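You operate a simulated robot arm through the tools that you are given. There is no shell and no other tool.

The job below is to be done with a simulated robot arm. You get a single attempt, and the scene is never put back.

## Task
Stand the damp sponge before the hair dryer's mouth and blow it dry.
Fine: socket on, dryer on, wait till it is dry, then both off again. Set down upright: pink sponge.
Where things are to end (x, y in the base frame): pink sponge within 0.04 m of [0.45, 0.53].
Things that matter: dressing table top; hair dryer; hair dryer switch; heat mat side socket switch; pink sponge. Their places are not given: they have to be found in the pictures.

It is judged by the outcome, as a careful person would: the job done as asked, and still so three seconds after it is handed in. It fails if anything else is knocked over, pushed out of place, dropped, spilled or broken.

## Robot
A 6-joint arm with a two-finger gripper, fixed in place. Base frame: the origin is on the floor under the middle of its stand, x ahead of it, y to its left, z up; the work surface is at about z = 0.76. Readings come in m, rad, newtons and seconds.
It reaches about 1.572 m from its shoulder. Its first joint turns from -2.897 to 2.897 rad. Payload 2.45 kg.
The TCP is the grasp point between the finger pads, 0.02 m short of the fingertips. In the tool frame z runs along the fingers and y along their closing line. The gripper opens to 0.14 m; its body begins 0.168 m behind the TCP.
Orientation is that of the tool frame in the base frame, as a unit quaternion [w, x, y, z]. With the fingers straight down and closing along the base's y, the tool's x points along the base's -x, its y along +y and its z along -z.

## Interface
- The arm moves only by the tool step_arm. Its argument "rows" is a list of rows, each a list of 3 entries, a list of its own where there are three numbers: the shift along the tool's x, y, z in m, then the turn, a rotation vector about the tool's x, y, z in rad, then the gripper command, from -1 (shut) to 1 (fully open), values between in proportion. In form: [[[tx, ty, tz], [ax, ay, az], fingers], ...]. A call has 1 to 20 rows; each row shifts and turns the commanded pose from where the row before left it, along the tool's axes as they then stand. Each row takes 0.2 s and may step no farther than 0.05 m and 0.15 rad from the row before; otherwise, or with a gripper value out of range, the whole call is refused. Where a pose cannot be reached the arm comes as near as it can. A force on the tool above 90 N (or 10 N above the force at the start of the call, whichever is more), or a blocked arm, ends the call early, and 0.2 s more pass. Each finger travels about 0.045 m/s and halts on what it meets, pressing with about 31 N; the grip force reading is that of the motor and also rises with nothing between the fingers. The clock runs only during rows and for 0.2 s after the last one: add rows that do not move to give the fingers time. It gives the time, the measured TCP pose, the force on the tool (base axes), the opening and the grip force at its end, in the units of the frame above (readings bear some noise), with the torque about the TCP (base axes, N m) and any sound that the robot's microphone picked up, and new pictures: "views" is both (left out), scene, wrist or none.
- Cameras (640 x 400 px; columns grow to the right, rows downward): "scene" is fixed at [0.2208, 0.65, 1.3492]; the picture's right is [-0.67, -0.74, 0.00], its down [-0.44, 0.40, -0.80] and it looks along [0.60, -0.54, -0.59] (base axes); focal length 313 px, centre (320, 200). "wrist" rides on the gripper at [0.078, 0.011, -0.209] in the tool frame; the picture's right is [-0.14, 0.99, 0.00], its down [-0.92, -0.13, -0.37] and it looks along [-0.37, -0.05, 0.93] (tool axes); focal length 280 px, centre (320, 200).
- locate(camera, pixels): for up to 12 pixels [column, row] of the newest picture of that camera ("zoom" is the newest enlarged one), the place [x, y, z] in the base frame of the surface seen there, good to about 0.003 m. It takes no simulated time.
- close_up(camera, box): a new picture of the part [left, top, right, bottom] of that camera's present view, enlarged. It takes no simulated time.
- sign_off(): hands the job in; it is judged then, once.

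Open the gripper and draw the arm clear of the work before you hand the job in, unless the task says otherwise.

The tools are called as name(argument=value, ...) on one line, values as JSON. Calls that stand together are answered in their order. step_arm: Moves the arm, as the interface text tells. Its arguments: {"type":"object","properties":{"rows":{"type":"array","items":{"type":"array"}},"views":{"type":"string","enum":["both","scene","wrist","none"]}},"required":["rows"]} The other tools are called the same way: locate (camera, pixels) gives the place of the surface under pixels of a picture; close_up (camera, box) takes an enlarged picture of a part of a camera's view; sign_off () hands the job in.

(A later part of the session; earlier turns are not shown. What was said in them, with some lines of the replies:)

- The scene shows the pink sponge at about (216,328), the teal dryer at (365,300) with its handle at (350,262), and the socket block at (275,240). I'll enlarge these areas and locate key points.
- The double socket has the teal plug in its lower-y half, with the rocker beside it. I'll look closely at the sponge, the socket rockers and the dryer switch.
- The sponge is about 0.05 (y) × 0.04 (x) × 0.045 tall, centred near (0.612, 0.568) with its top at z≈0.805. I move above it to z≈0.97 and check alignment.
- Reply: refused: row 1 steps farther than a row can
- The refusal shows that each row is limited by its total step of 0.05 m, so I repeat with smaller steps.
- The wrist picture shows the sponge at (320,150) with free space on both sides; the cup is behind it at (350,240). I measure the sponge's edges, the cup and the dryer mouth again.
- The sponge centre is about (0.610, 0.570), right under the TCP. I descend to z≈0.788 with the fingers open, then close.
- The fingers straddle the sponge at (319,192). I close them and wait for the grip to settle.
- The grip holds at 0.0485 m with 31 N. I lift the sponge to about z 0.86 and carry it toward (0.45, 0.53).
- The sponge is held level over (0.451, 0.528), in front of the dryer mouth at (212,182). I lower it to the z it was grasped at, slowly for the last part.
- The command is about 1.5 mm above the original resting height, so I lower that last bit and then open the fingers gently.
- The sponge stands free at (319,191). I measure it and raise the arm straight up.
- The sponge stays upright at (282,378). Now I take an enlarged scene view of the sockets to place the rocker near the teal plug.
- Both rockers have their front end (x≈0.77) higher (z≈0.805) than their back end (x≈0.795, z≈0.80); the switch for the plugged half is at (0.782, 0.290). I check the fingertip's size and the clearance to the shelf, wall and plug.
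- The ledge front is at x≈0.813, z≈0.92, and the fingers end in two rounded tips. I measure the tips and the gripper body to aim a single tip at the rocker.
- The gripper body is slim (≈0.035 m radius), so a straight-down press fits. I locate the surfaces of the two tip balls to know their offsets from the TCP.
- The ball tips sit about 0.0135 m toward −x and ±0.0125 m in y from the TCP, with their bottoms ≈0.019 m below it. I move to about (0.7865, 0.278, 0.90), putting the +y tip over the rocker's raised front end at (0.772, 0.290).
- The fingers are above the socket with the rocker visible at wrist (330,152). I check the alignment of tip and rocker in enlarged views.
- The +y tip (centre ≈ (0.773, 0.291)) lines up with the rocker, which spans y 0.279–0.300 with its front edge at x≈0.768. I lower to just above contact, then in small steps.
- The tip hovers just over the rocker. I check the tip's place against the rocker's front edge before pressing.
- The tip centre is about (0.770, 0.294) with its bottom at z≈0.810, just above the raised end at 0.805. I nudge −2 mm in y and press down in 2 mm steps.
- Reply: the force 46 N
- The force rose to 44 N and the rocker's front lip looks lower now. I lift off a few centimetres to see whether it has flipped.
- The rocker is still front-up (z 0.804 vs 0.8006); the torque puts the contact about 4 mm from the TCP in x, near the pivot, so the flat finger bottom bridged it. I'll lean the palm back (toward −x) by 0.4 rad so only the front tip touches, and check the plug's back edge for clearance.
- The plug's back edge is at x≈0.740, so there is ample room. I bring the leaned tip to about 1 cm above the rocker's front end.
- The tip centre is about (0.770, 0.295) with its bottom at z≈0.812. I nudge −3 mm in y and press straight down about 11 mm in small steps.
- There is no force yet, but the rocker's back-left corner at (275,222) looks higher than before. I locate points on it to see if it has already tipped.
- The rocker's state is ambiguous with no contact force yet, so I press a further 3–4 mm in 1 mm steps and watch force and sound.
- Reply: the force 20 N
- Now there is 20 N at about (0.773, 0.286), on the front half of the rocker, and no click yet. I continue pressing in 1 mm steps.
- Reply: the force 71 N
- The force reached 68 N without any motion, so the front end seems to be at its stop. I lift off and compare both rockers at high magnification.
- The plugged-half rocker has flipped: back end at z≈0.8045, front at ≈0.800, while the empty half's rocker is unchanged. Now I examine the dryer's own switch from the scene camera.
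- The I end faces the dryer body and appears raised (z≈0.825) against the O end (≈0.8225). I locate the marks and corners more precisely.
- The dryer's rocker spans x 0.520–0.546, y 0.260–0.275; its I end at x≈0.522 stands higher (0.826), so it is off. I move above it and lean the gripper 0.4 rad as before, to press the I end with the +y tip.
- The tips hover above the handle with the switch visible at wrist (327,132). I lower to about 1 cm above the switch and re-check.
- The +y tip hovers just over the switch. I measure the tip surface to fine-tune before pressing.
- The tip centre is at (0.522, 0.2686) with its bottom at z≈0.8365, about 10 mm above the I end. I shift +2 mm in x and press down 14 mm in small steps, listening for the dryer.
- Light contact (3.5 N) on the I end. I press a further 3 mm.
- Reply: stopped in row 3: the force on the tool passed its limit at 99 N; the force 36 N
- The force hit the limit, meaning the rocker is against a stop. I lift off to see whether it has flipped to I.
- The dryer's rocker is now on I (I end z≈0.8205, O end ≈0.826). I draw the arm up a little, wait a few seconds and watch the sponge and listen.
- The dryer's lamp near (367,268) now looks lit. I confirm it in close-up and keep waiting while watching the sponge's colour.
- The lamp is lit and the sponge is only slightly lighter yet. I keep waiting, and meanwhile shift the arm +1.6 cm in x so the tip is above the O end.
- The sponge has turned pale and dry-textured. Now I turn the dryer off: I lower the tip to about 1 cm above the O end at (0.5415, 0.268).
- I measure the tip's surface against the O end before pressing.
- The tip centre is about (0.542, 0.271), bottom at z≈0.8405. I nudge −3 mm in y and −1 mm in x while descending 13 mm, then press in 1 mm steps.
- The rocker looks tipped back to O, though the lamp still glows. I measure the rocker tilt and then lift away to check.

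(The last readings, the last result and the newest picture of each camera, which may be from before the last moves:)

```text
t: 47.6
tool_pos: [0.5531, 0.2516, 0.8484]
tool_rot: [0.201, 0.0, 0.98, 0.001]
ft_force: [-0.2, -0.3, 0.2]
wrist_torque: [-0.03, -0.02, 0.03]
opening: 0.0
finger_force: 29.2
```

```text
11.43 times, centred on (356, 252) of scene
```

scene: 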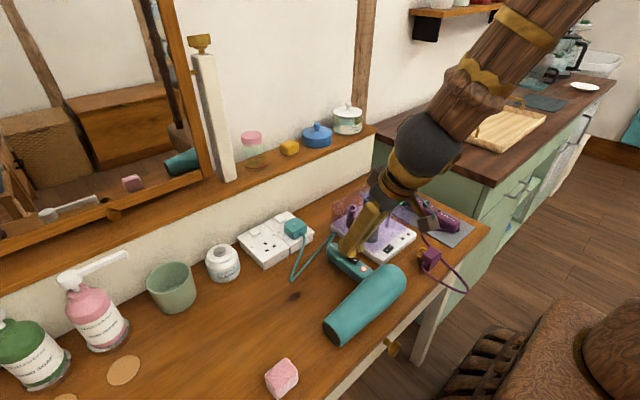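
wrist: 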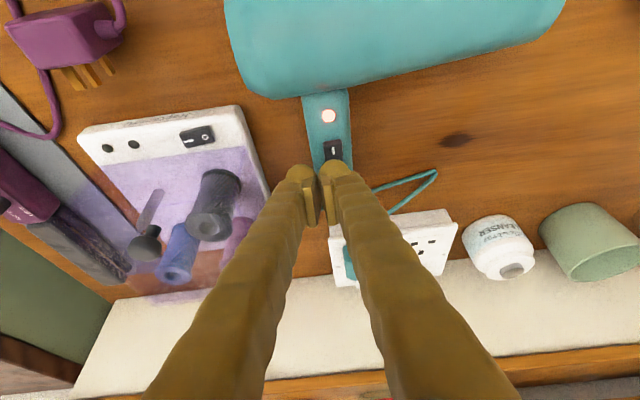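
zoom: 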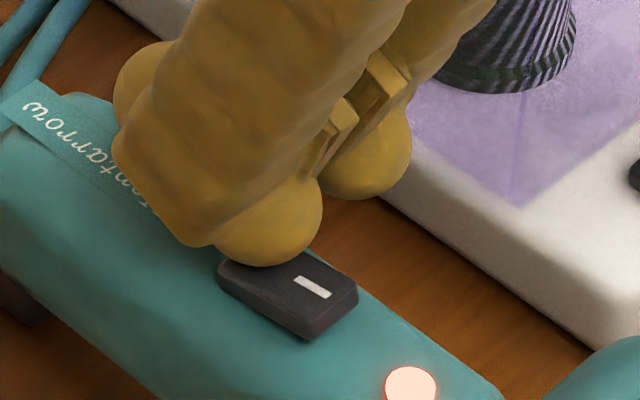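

The rocker is back on O (I end ≈0.826, O end ≈0.821). I lift clear and check whether the lamp goes out.

step_arm(rows=[[[-0.008, 0, -0.0184], [0, 0, 0], -1], [[-0.012, 0, -0.028], [0, 0, 0], -1], [[-0.012, 0, -0.028], [0, 0, 0], -1], [[0, 0, 0], [0, 0, 0], -1], [[0, 0, 0], [0, 0, 0], -1], [[0, 0, 0], [0, 0, 0], -1]])

close_up(camera="scene", box=[340, 245, 388, 280])

```text
t: 49.0
tool_pos: [0.551, 0.2541, 0.9277]
tool_rot: [0.201, 0.0, 0.98, 0.002]
ft_force: [0.7, 0.6, -0.4]
wrist_torque: [0.0, 0.0, 0.02]
opening: 0.0001
finger_force: 29.6
```

scene: 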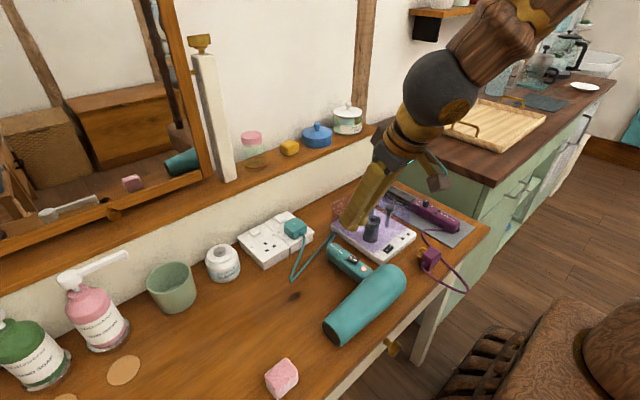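
wrist: 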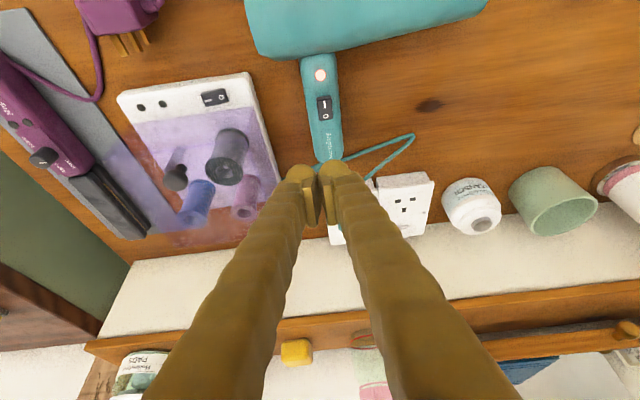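

```text
11.43 times, centred on (364, 262) of scene
```

zoom: 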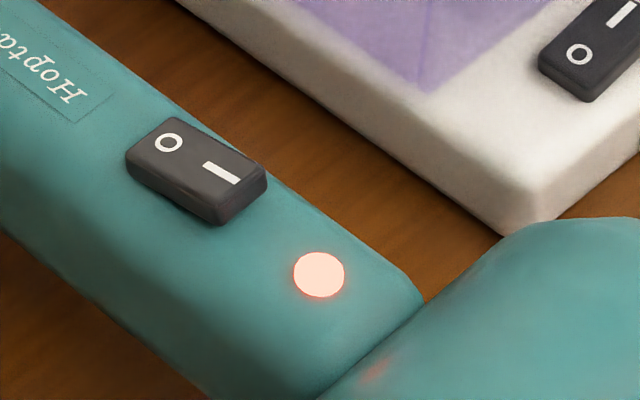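

The rocker is clearly on O, but the lamp is still lit; it also lagged a couple of seconds when switching on. I wait about 2 s and look again.

step_arm(rows=[[[0, 0, 0], [0, 0, 0], -1], [[0, 0, 0], [0, 0, 0], -1], [[0, 0, 0], [0, 0, 0], -1], [[0, 0, 0], [0, 0, 0], -1], [[0, 0, 0], [0, 0, 0], -1], [[0, 0, 0], [0, 0, 0], -1], [[0, 0, 0], [0, 0, 0], -1], [[0, 0, 0], [0, 0, 0], -1], [[0, 0, 0], [0, 0, 0], -1], [[0, 0, 0], [0, 0, 0], -1]], views="scene")

close_up(camera="scene", box=[340, 245, 388, 280])

```text
t: 51.2
tool_pos: [0.5511, 0.2547, 0.9273]
tool_rot: [0.202, 0.0, 0.979, 0.001]
ft_force: [0.3, -0.1, 0.6]
wrist_torque: [-0.01, 0.01, 0.0]
opening: 0.0001
finger_force: 30.1
```

scene: 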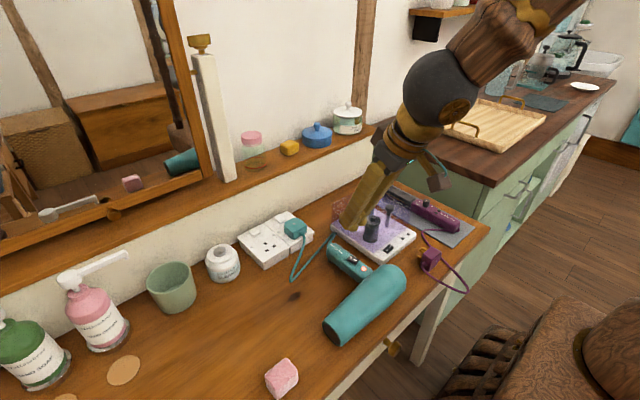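

```text
11.43 times, centred on (364, 262) of scene
```

zoom: 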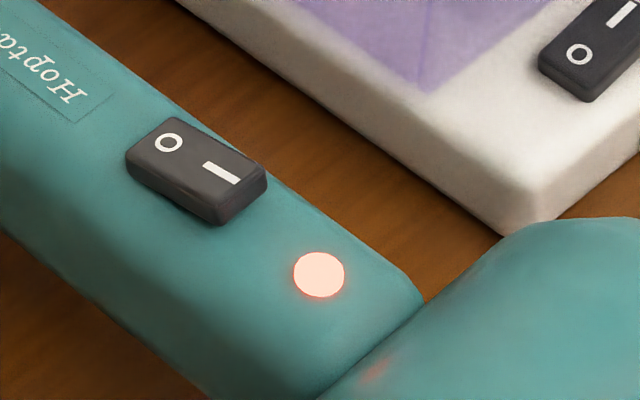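

The lamp is still on after about 4 s although the rocker sits fully at O. I begin raising the arm toward the socket (0.98 m high) and check the lamp again on the way.

step_arm(rows=[[[-0.0117, 0, -0.0276], [0, 0, 0], -1], [[-0.0117, 0, -0.0276], [0, 0, 0], -1], [[-0.037, 0.0035, 0.0156], [0, 0, 0], -1], [[-0.037, 0.0035, 0.0156], [0, 0, 0], -1], [[-0.037, 0.0035, 0.0156], [0, 0, 0], -1], [[-0.037, 0.0035, 0.0156], [0, 0, 0], -1], [[-0.037, 0.0035, 0.0156], [0, 0, 0], -1], [[-0.012, 0.0035, 0.0051], [0, 0, 0], -1], [[0, 0, 0], [0, 0, 0], -1], [[0, 0, 0], [0, 0, 0], -1]])

close_up(camera="scene", box=[340, 245, 388, 280])

close_up(camera="scene", box=[240, 320, 360, 400])

```text
t: 53.4
tool_pos: [0.7671, 0.2758, 0.9886]
tool_rot: [0.201, -0.001, 0.98, 0.002]
ft_force: [0.3, -0.2, 0.5]
wrist_torque: [-0.01, -0.04, 0.03]
opening: 0.0
finger_force: 29.1
```

scene: 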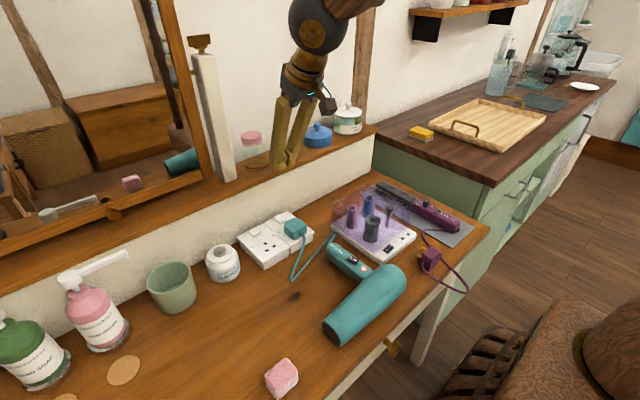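
wrist: 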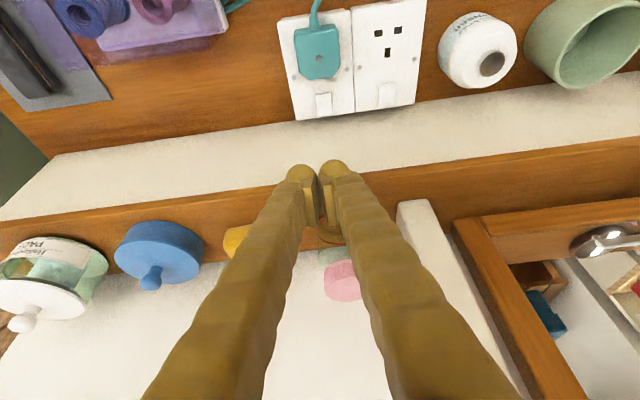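

```text
11.43 times, centred on (364, 262) of scene
```

zoom: 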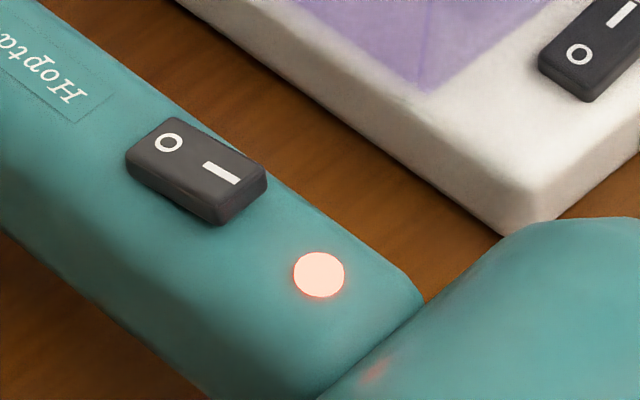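

```text
5.00 times, centred on (300, 360) of scene
```

zoom: 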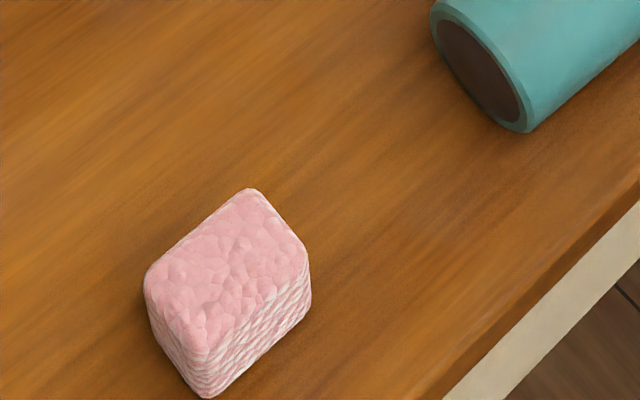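

The rocker is at O; the lamp lags, so it may be a heat lamp. I go on to the socket: lean the gripper to 0.8 rad (so it fits under the ledge) and descend at x≈0.766, clear of the ledge at 0.813.

step_arm(rows=[[[0, 0, 0], [0, -0.1333, 0], -1], [[0, 0, 0], [0, -0.1333, 0], -1], [[0, 0, 0], [0, -0.1334, 0], -1], [[0, 0, 0], [0, 0, 0], -1], [[0.0249, 0, 0.0242], [0, 0, 0], -1], [[0.0249, 0, 0.0242], [0, 0, 0], -1], [[0.0249, 0, 0.0242], [0, 0, 0], -1], [[0.0179, 0, 0.0174], [0, 0, 0], -1], [[0, 0, 0], [0, 0, 0], -1], [[0, 0, 0], [0, 0, 0], -1]])

close_up(camera="scene", box=[250, 190, 310, 240])

```text
t: 55.6
tool_pos: [0.7659, 0.2752, 0.8612]
tool_rot: [0.392, 0.0, 0.92, 0.002]
ft_force: [0.8, -0.8, 0.0]
wrist_torque: [-0.03, -0.02, 0.0]
opening: 0.0
finger_force: 28.8
```

scene: 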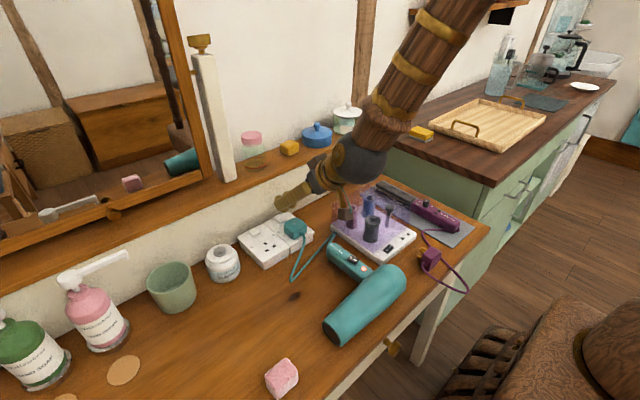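
wrist: 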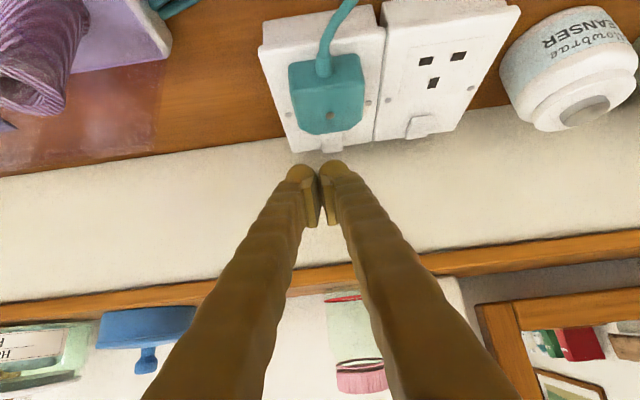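

```text
8.00 times, centred on (280, 215) of scene
```

zoom: 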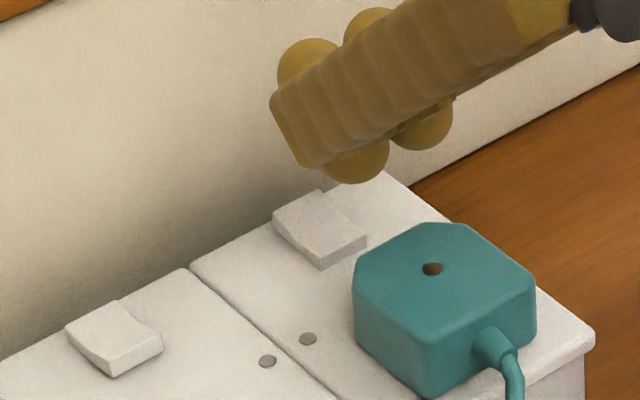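

Each finger tip actually has a front and a back ball. Leaned, the front ball is lowest, and I must keep the back ball off the wall at x≈0.82. I measure the balls, the rocker and the wall before moving in.

locate(camera="zoom", pixels=[[358, 160], [355, 180], [305, 62], [282, 62], [425, 125], [285, 205], [318, 192], [300, 215], [340, 225], [325, 250], [230, 190], [290, 150]])

```text
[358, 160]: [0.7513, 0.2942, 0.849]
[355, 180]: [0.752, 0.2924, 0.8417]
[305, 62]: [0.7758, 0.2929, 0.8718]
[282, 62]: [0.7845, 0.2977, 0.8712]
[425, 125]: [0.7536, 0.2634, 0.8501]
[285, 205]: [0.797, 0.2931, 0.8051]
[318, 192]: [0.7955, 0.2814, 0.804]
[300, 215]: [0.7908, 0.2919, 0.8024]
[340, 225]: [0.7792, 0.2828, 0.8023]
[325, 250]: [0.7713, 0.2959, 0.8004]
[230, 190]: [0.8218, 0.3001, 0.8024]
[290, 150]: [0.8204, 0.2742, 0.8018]
```

The front ball is ≈(0.759, 0.290), the rocker's raised back end is at x≈0.795, z≈0.805, and the wall at x≈0.821. I lean 0.2 rad further and bring the front ball to x≈0.787, about 7 mm above the rocker's back half.

step_arm(rows=[[[0, 0, 0], [0, -0.1, 0], -1], [[0, 0, 0], [0, -0.1, 0], -1], [[0.00275, 0, 0.01515], [0, 0, 0], -1], [[0.00275, 0, 0.01515], [0, 0, 0], -1], [[0, 0, 0], [0, 0, 0], -1], [[0, 0, 0], [0, 0, 0], -1]])

close_up(camera="scene", box=[250, 190, 310, 240])

locate(camera="zoom", pixels=[[310, 190], [305, 205], [260, 115], [240, 115], [330, 180], [320, 195], [300, 215]])

```text
t: 57.0
tool_pos: [0.7892, 0.2747, 0.8412]
tool_rot: [0.482, 0.0, 0.876, 0.002]
ft_force: [0.3, 0.1, -0.1]
wrist_torque: [0.01, -0.02, 0.01]
opening: 0.0001
finger_force: 29.4
```

scene: 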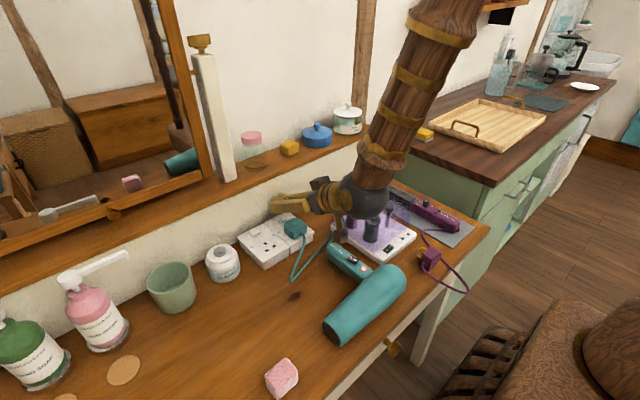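
wrist: 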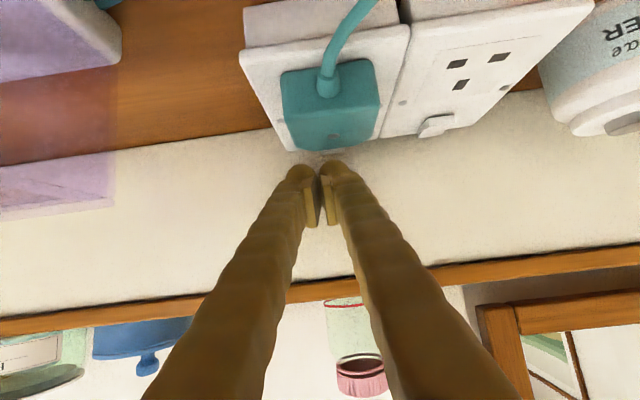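

```text
8.00 times, centred on (280, 215) of scene
```

zoom: 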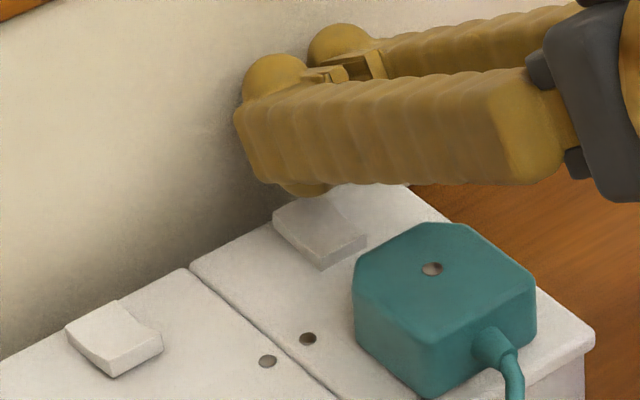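

```text
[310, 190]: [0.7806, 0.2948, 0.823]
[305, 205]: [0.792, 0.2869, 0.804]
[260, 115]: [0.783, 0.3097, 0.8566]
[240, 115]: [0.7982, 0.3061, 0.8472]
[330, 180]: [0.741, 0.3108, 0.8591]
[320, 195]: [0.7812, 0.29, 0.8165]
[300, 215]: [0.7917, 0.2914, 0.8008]
```

The front ball is over the back half of the rocker. I press straight down in 3 mm then 1.5 mm steps and watch the force.

step_arm(rows=[[[0.00252, 0, 0.00162], [0, 0, 0], -1], [[0.00252, 0, 0.00162], [0, 0, 0], -1], [[0.00252, 0, 0.00162], [0, 0, 0], -1], [[0.00126, 0, 0.00081], [0, 0, 0], -1], [[0.00126, 0, 0.00081], [0, 0, 0], -1], [[0, 0, 0], [0, 0, 0], -1]], views="scene")

close_up(camera="scene", box=[250, 190, 310, 240])

locate(camera="zoom", pixels=[[325, 245], [315, 240], [340, 240], [350, 225], [300, 235], [285, 225]])

```text
t: 58.4
tool_pos: [0.7873, 0.2735, 0.8292]
tool_rot: [0.482, -0.001, 0.876, 0.003]
ft_force: [1.6, -0.2, 2.6]
wrist_torque: [0.02, -0.02, -0.02]
opening: 0.0001
finger_force: 29.7
```

scene: 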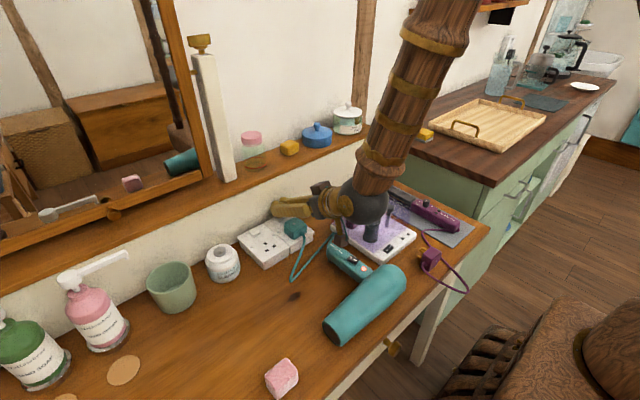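

```text
8.00 times, centred on (280, 215) of scene
```

zoom: 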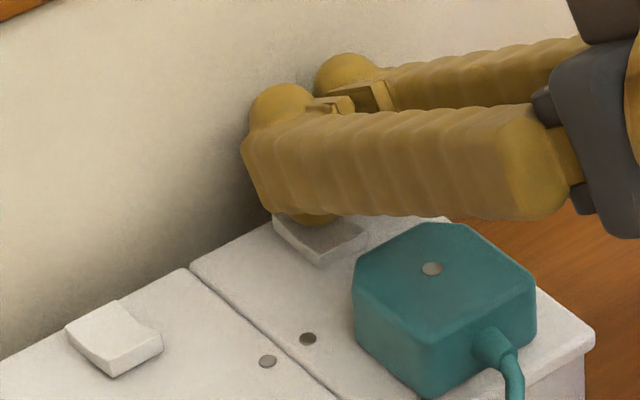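

```text
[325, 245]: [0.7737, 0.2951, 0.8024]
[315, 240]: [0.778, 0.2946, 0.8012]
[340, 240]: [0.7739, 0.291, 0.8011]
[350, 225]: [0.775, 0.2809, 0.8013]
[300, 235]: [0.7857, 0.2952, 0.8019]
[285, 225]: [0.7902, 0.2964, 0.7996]
```

Contact has begun (2.6 N). I press 3 mm further in 1 mm steps.

step_arm(rows=[[[0.00084, 0, 0.00054], [0, 0, 0], -1], [[0.00084, 0, 0.00054], [0, 0, 0], -1], [[0.00042, 0, 0.00027], [0, 0, 0], -1], [[0, 0, 0], [0, 0, 0], -1]], views="scene")

close_up(camera="scene", box=[250, 190, 310, 240])

locate(camera="zoom", pixels=[[325, 248], [318, 245], [340, 240], [355, 235], [300, 235], [285, 225]])

```text
t: 59.4
tool_pos: [0.789, 0.2741, 0.8264]
tool_rot: [0.482, 0.001, 0.876, 0.002]
ft_force: [-0.1, 4.1, 24.7]
wrist_torque: [0.35, -0.03, 0.04]
opening: 0.0001
finger_force: 29.2
```

scene: 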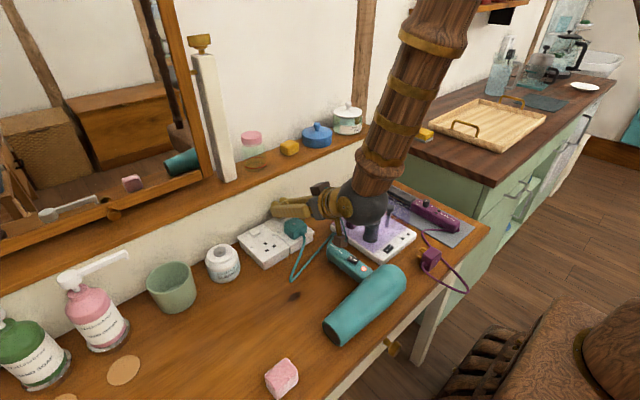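

```text
8.00 times, centred on (280, 215) of scene
```

zoom: 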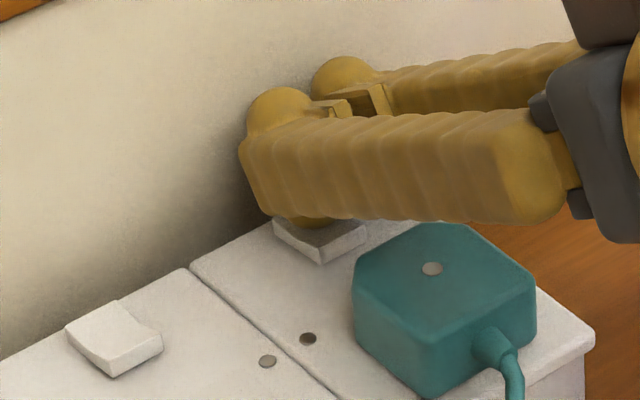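

```text
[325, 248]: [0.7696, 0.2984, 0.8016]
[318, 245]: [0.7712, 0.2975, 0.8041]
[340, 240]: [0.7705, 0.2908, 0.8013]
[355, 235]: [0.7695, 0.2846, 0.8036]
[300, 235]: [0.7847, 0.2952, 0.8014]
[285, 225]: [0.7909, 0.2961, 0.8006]
```

The front edge reads ≈0.804 again with 25 N at the stop, so it seems flipped off. I lift 1.5 cm, back out toward −x, rise, and check.

step_arm(rows=[[[-0.0067, 0, -0.0043], [0, 0, 0], -1], [[-0.0084, 0, -0.0054], [0, 0, 0], -1], [[0.0081, 0, -0.0126], [0, 0, 0], -1], [[0.0162, 0, -0.0252], [0, 0, 0], -1], [[-0.0252, 0, -0.0162], [0, 0, 0], -1], [[-0.0252, 0, -0.0162], [0, 0, 0], -1], [[-0.0252, 0, -0.0162], [0, 0, 0], -1], [[0, 0, 0], [0, 0, 0], -1]])

close_up(camera="scene", box=[266, 206, 298, 226])

locate(camera="zoom", pixels=[[205, 225], [220, 215], [290, 190], [250, 200], [280, 265], [300, 280], [320, 265], [350, 245], [290, 240]])

close_up(camera="scene", box=[340, 245, 388, 280])

```text
t: 61.2
tool_pos: [0.7417, 0.2729, 0.9359]
tool_rot: [0.481, 0.0, 0.877, 0.002]
ft_force: [-0.3, -0.5, 0.2]
wrist_torque: [0.0, -0.02, 0.04]
opening: 0.0001
finger_force: 29.0
```

scene: 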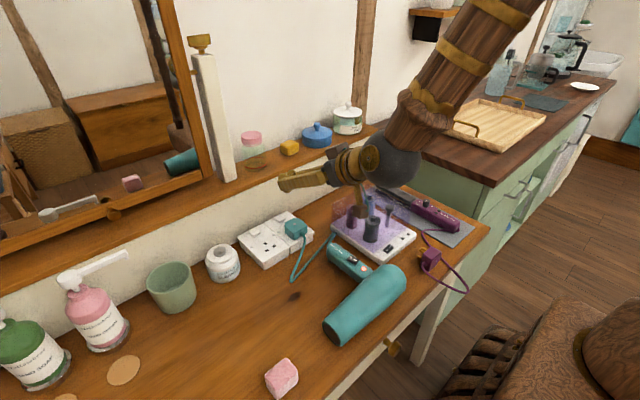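
wrist: 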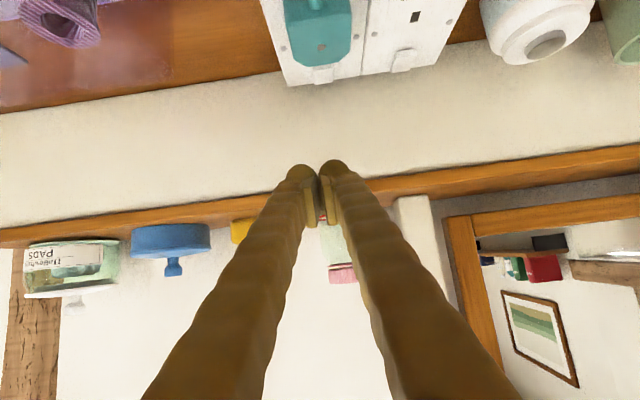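

```text
16.00 times, centred on (282, 216) of scene
```

zoom: 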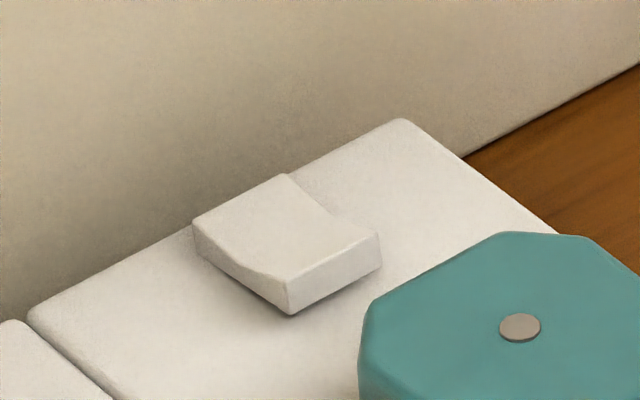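

```text
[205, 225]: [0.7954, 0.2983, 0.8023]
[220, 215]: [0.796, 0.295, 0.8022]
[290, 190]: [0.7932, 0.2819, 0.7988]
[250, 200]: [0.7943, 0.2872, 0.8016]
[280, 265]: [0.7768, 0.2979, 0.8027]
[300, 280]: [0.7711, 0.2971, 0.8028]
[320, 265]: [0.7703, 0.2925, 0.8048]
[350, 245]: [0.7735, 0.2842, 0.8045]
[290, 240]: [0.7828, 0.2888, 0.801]
```

```text
11.43 times, centred on (364, 262) of scene
```

zoom: 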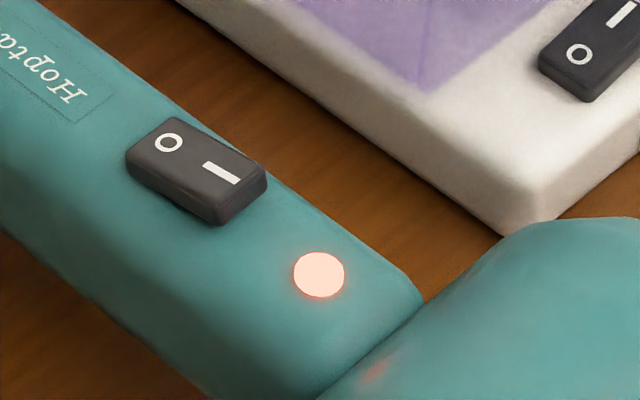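

The socket rocker is back to its starting tilt (front ≈0.8045, back ≈0.800), i.e. off. The plug, however, looks about 2 mm shifted, so I inspect it and the lamp.

close_up(camera="scene", box=[250, 190, 310, 240])

locate(camera="zoom", pixels=[[432, 270], [370, 255], [450, 228], [520, 270], [430, 340], [370, 330], [500, 340], [400, 310]])

close_up(camera="wrist", box=[250, 0, 480, 120])

close_up(camera="scene", box=[270, 205, 350, 290])

```text
8.00 times, centred on (280, 215) of scene
```

zoom: 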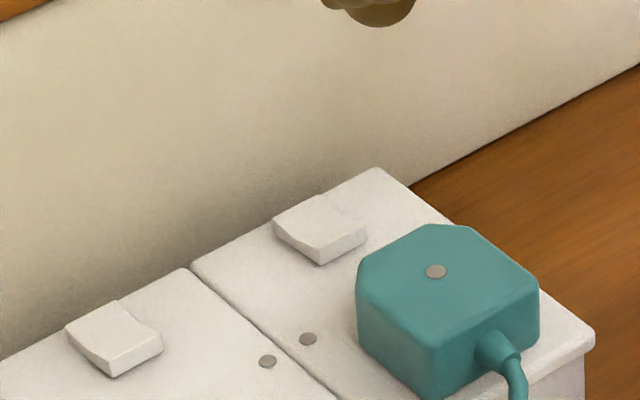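

```text
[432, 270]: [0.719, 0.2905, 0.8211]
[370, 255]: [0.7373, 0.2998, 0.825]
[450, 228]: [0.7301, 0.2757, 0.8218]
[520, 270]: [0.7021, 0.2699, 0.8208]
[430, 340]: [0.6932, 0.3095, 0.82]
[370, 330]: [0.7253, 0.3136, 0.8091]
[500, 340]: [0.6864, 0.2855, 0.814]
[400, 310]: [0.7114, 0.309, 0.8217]
```

```text
2.78 times, centred on (365, 60) of wrist
```

zoom: 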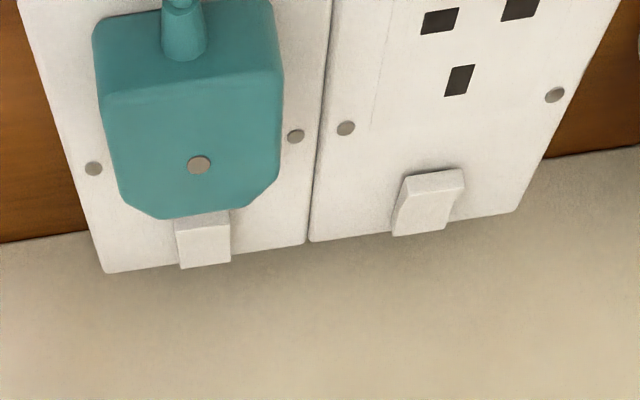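

```text
4.71 times, centred on (310, 248) of scene
```

zoom: 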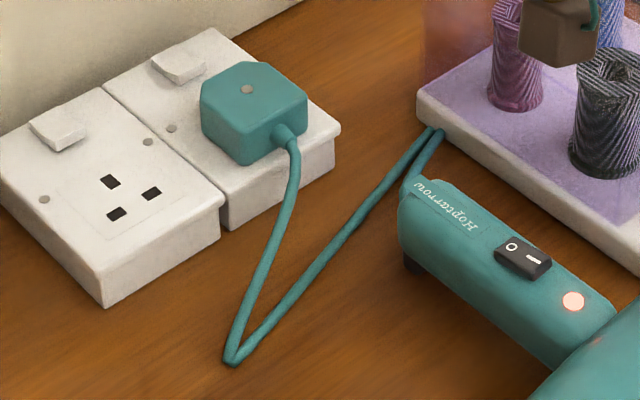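

The plug still sits square and seated, only a millimetre or two off, so I leave it alone. I straighten the gripper, raise the arm clear, and wait to see if the lamp goes out.

step_arm(rows=[[[-0.0252, 0, -0.0162], [0, 0, 0], -1], [[-0.0252, 0, -0.0162], [0, 0, 0], -1], [[0.0162, 0, -0.0252], [0, 0, 0], -1], [[0.0162, 0, -0.0252], [0, 0, 0], -1], [[0, 0, 0], [0, 0.143, 0], -1], [[0, 0, 0], [0, 0.143, 0], -1], [[0, 0, 0], [0, 0.143, 0], -1], [[0, 0, 0], [0, 0.143, 0], -1], [[0, 0, 0], [0, 0.143, 0], -1], [[0, 0, 0], [0, 0.143, 0], -1], [[0, 0, 0], [0, 0.142, 0], -1], [[0, 0, -0.04], [0, 0, 0], -1], [[0, 0, -0.04], [0, 0, 0], -1], [[0, 0, 0], [0, 0, 0], -1], [[0, 0, 0], [0, 0, 0], -1], [[0, 0, 0], [0, 0, 0], -1], [[0, 0, 0], [0, 0, 0], -1], [[0, 0, 0], [0, 0, 0], -1]])

close_up(camera="scene", box=[270, 205, 390, 290])

```text
t: 65.0
tool_pos: [0.6824, 0.2743, 1.0734]
tool_rot: [0.002, -0.001, 1.0, 0.002]
ft_force: [0.0, 0.3, 1.1]
wrist_torque: [0.0, 0.02, 0.01]
opening: 0.0
finger_force: 29.7
```

scene: 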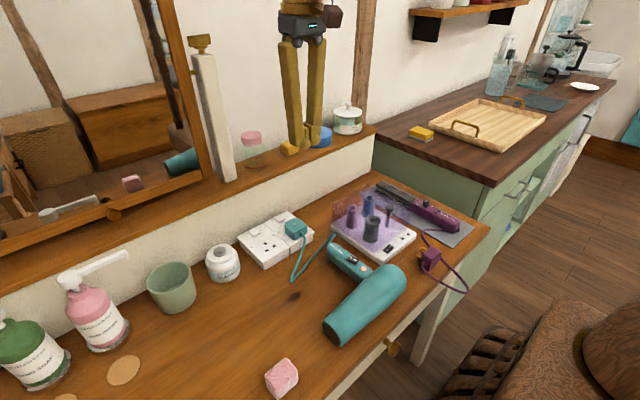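
wrist: 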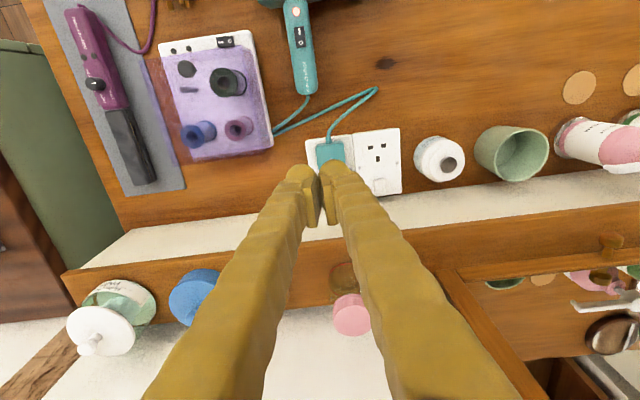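

```text
4.71 times, centred on (330, 248) of scene
```

zoom: 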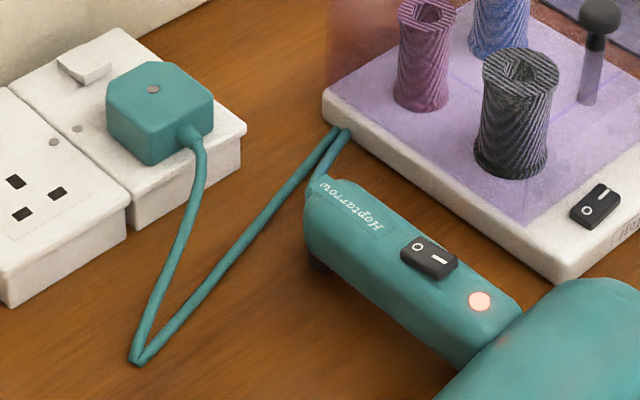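

The lamp may be a touch dimmer. I wait another 4 s and compare at the same magnification as before.

step_arm(rows=[[[0, 0, 0], [0, 0, 0], -1], [[0, 0, 0], [0, 0, 0], -1], [[0, 0, 0], [0, 0, 0], -1], [[0, 0, 0], [0, 0, 0], -1], [[0, 0, 0], [0, 0, 0], -1], [[0, 0, 0], [0, 0, 0], -1], [[0, 0, 0], [0, 0, 0], -1], [[0, 0, 0], [0, 0, 0], -1], [[0, 0, 0], [0, 0, 0], -1], [[0, 0, 0], [0, 0, 0], -1], [[0, 0, 0], [0, 0, 0], -1], [[0, 0, 0], [0, 0, 0], -1], [[0, 0, 0], [0, 0, 0], -1], [[0, 0, 0], [0, 0, 0], -1], [[0, 0, 0], [0, 0, 0], -1], [[0, 0, 0], [0, 0, 0], -1], [[0, 0, 0], [0, 0, 0], -1], [[0, 0, 0], [0, 0, 0], -1], [[0, 0, 0], [0, 0, 0], -1], [[0, 0, 0], [0, 0, 0], -1]], views="scene")

close_up(camera="scene", box=[340, 245, 388, 280])

close_up(camera="scene", box=[240, 320, 360, 400])

```text
t: 69.2
tool_pos: [0.6816, 0.2743, 1.0732]
tool_rot: [0.002, -0.001, 1.0, 0.001]
ft_force: [-0.3, -0.7, 0.2]
wrist_torque: [0.03, 0.0, -0.05]
opening: 0.0
finger_force: 29.9
```

scene: 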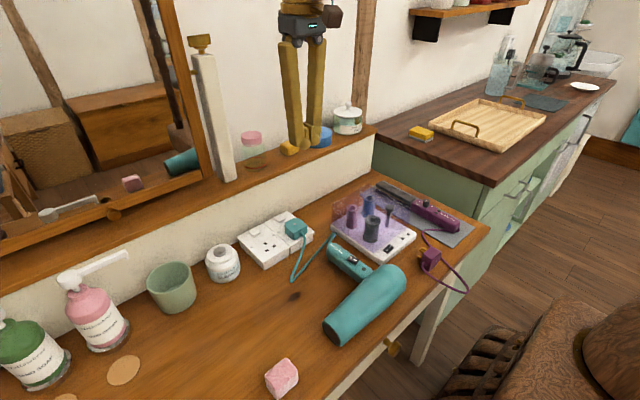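

```text
11.43 times, centred on (364, 262) of scene
```

zoom: 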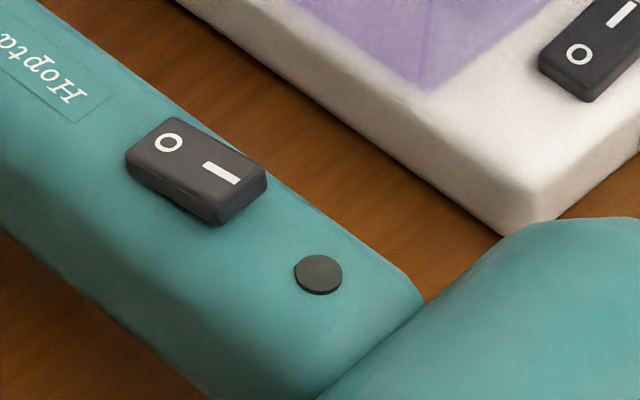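

```text
5.00 times, centred on (300, 360) of scene
```

zoom: 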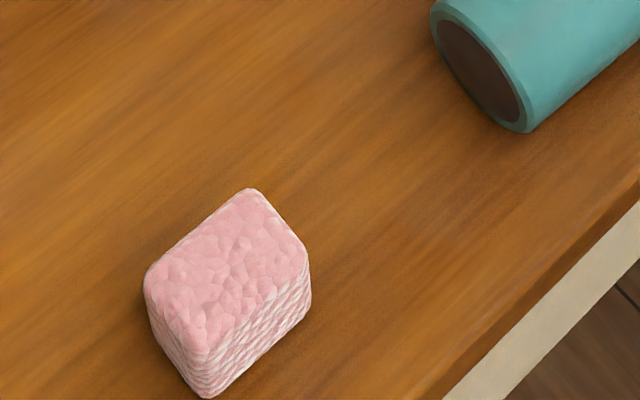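

The lamp has gone out, so it was a heat lamp; both switches are off and the sponge is dry and upright. I back the arm off, open the gripper, and make a last check of places.

step_arm(rows=[[[0.02, 0, -0.03], [0, 0, 0], -1], [[0.02, 0, -0.03], [0, 0, 0], -0.5], [[0, 0, 0], [0, 0, 0], 0], [[0, 0, 0], [0, 0, 0], 0.5], [[0, 0, 0], [0, 0, 0], 1], [[0, 0, 0], [0, 0, 0], 1], [[0, 0, 0], [0, 0, 0], 1], [[0, 0, 0], [0, 0, 0], 1], [[0, 0, 0], [0, 0, 0], 1], [[0, 0, 0], [0, 0, 0], 1]])

locate(camera="scene", pixels=[[282, 372], [275, 373], [288, 370], [335, 330], [400, 275], [365, 270]])

close_up(camera="scene", box=[230, 190, 400, 300])

```text
t: 71.4
tool_pos: [0.6411, 0.2729, 1.1343]
tool_rot: [0.003, -0.002, 1.0, 0.002]
ft_force: [-0.9, -0.1, 0.7]
wrist_torque: [-0.01, -0.02, 0.04]
opening: 0.14
finger_force: 0.2
```

scene: 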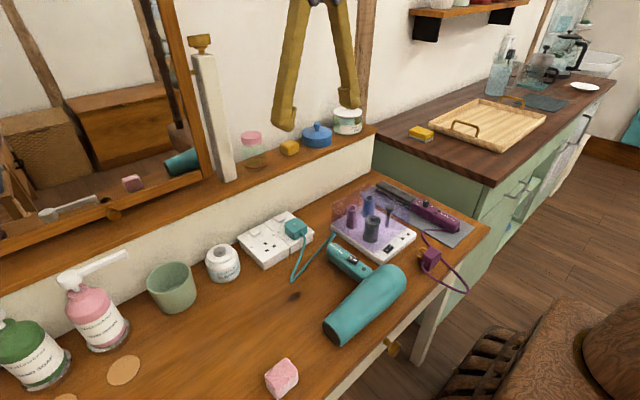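
wrist: 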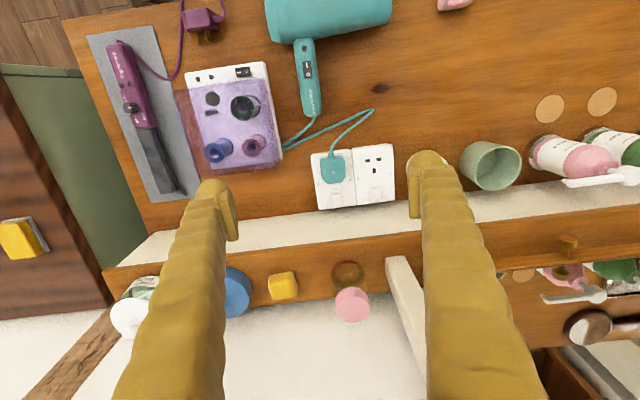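

```text
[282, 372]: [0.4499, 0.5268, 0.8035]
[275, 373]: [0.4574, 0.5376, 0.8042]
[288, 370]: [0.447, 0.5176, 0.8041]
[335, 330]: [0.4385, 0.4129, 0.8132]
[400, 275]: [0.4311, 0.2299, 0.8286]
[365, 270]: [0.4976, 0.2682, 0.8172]
```

```text
3.64 times, centred on (315, 245) of scene
```

zoom: 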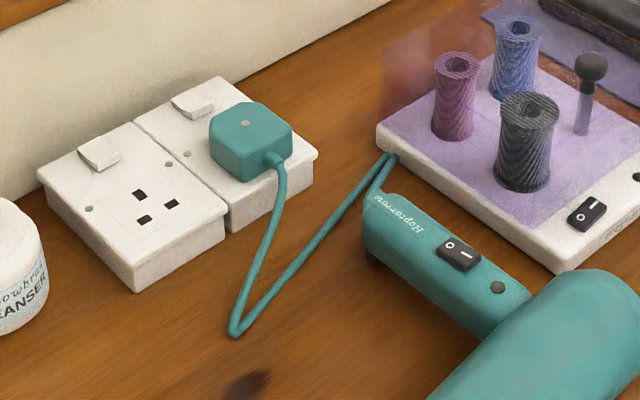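

The sponge stands dry and upright at about (0.451, 0.527). Both switches are off, the lamp is out, the dryer is where it was, and the arm is clear with the gripper open, so I hand the job in.

sign_off()

```text
The job is handed in.
```

The sponge is dry and standing upright in front of the dryer's mouth at about (0.451, 0.527), well within 0.04 m of the target. The dryer and its socket are both switched off again. I handed the job in with the gripper open and the arm clear; no verdict has come back.

- **Drying:** the sponge turned from dark pink to pale and textured about ten seconds after the dryer came on.
- **Heat lamp:** the lamp on the dryer's handle stayed lit for roughly 20 s after switch-off, so I waited until it went out before handing in.
- **Plug:** while backing out from the socket switch, the gripper brushed the dryer's plug and moved it 1–2 mm. It still sits square in its socket, so I left it alone.
- **Everything else:** in the last pictures nothing else had been knocked over or moved, and the dryer is where it was at the start.
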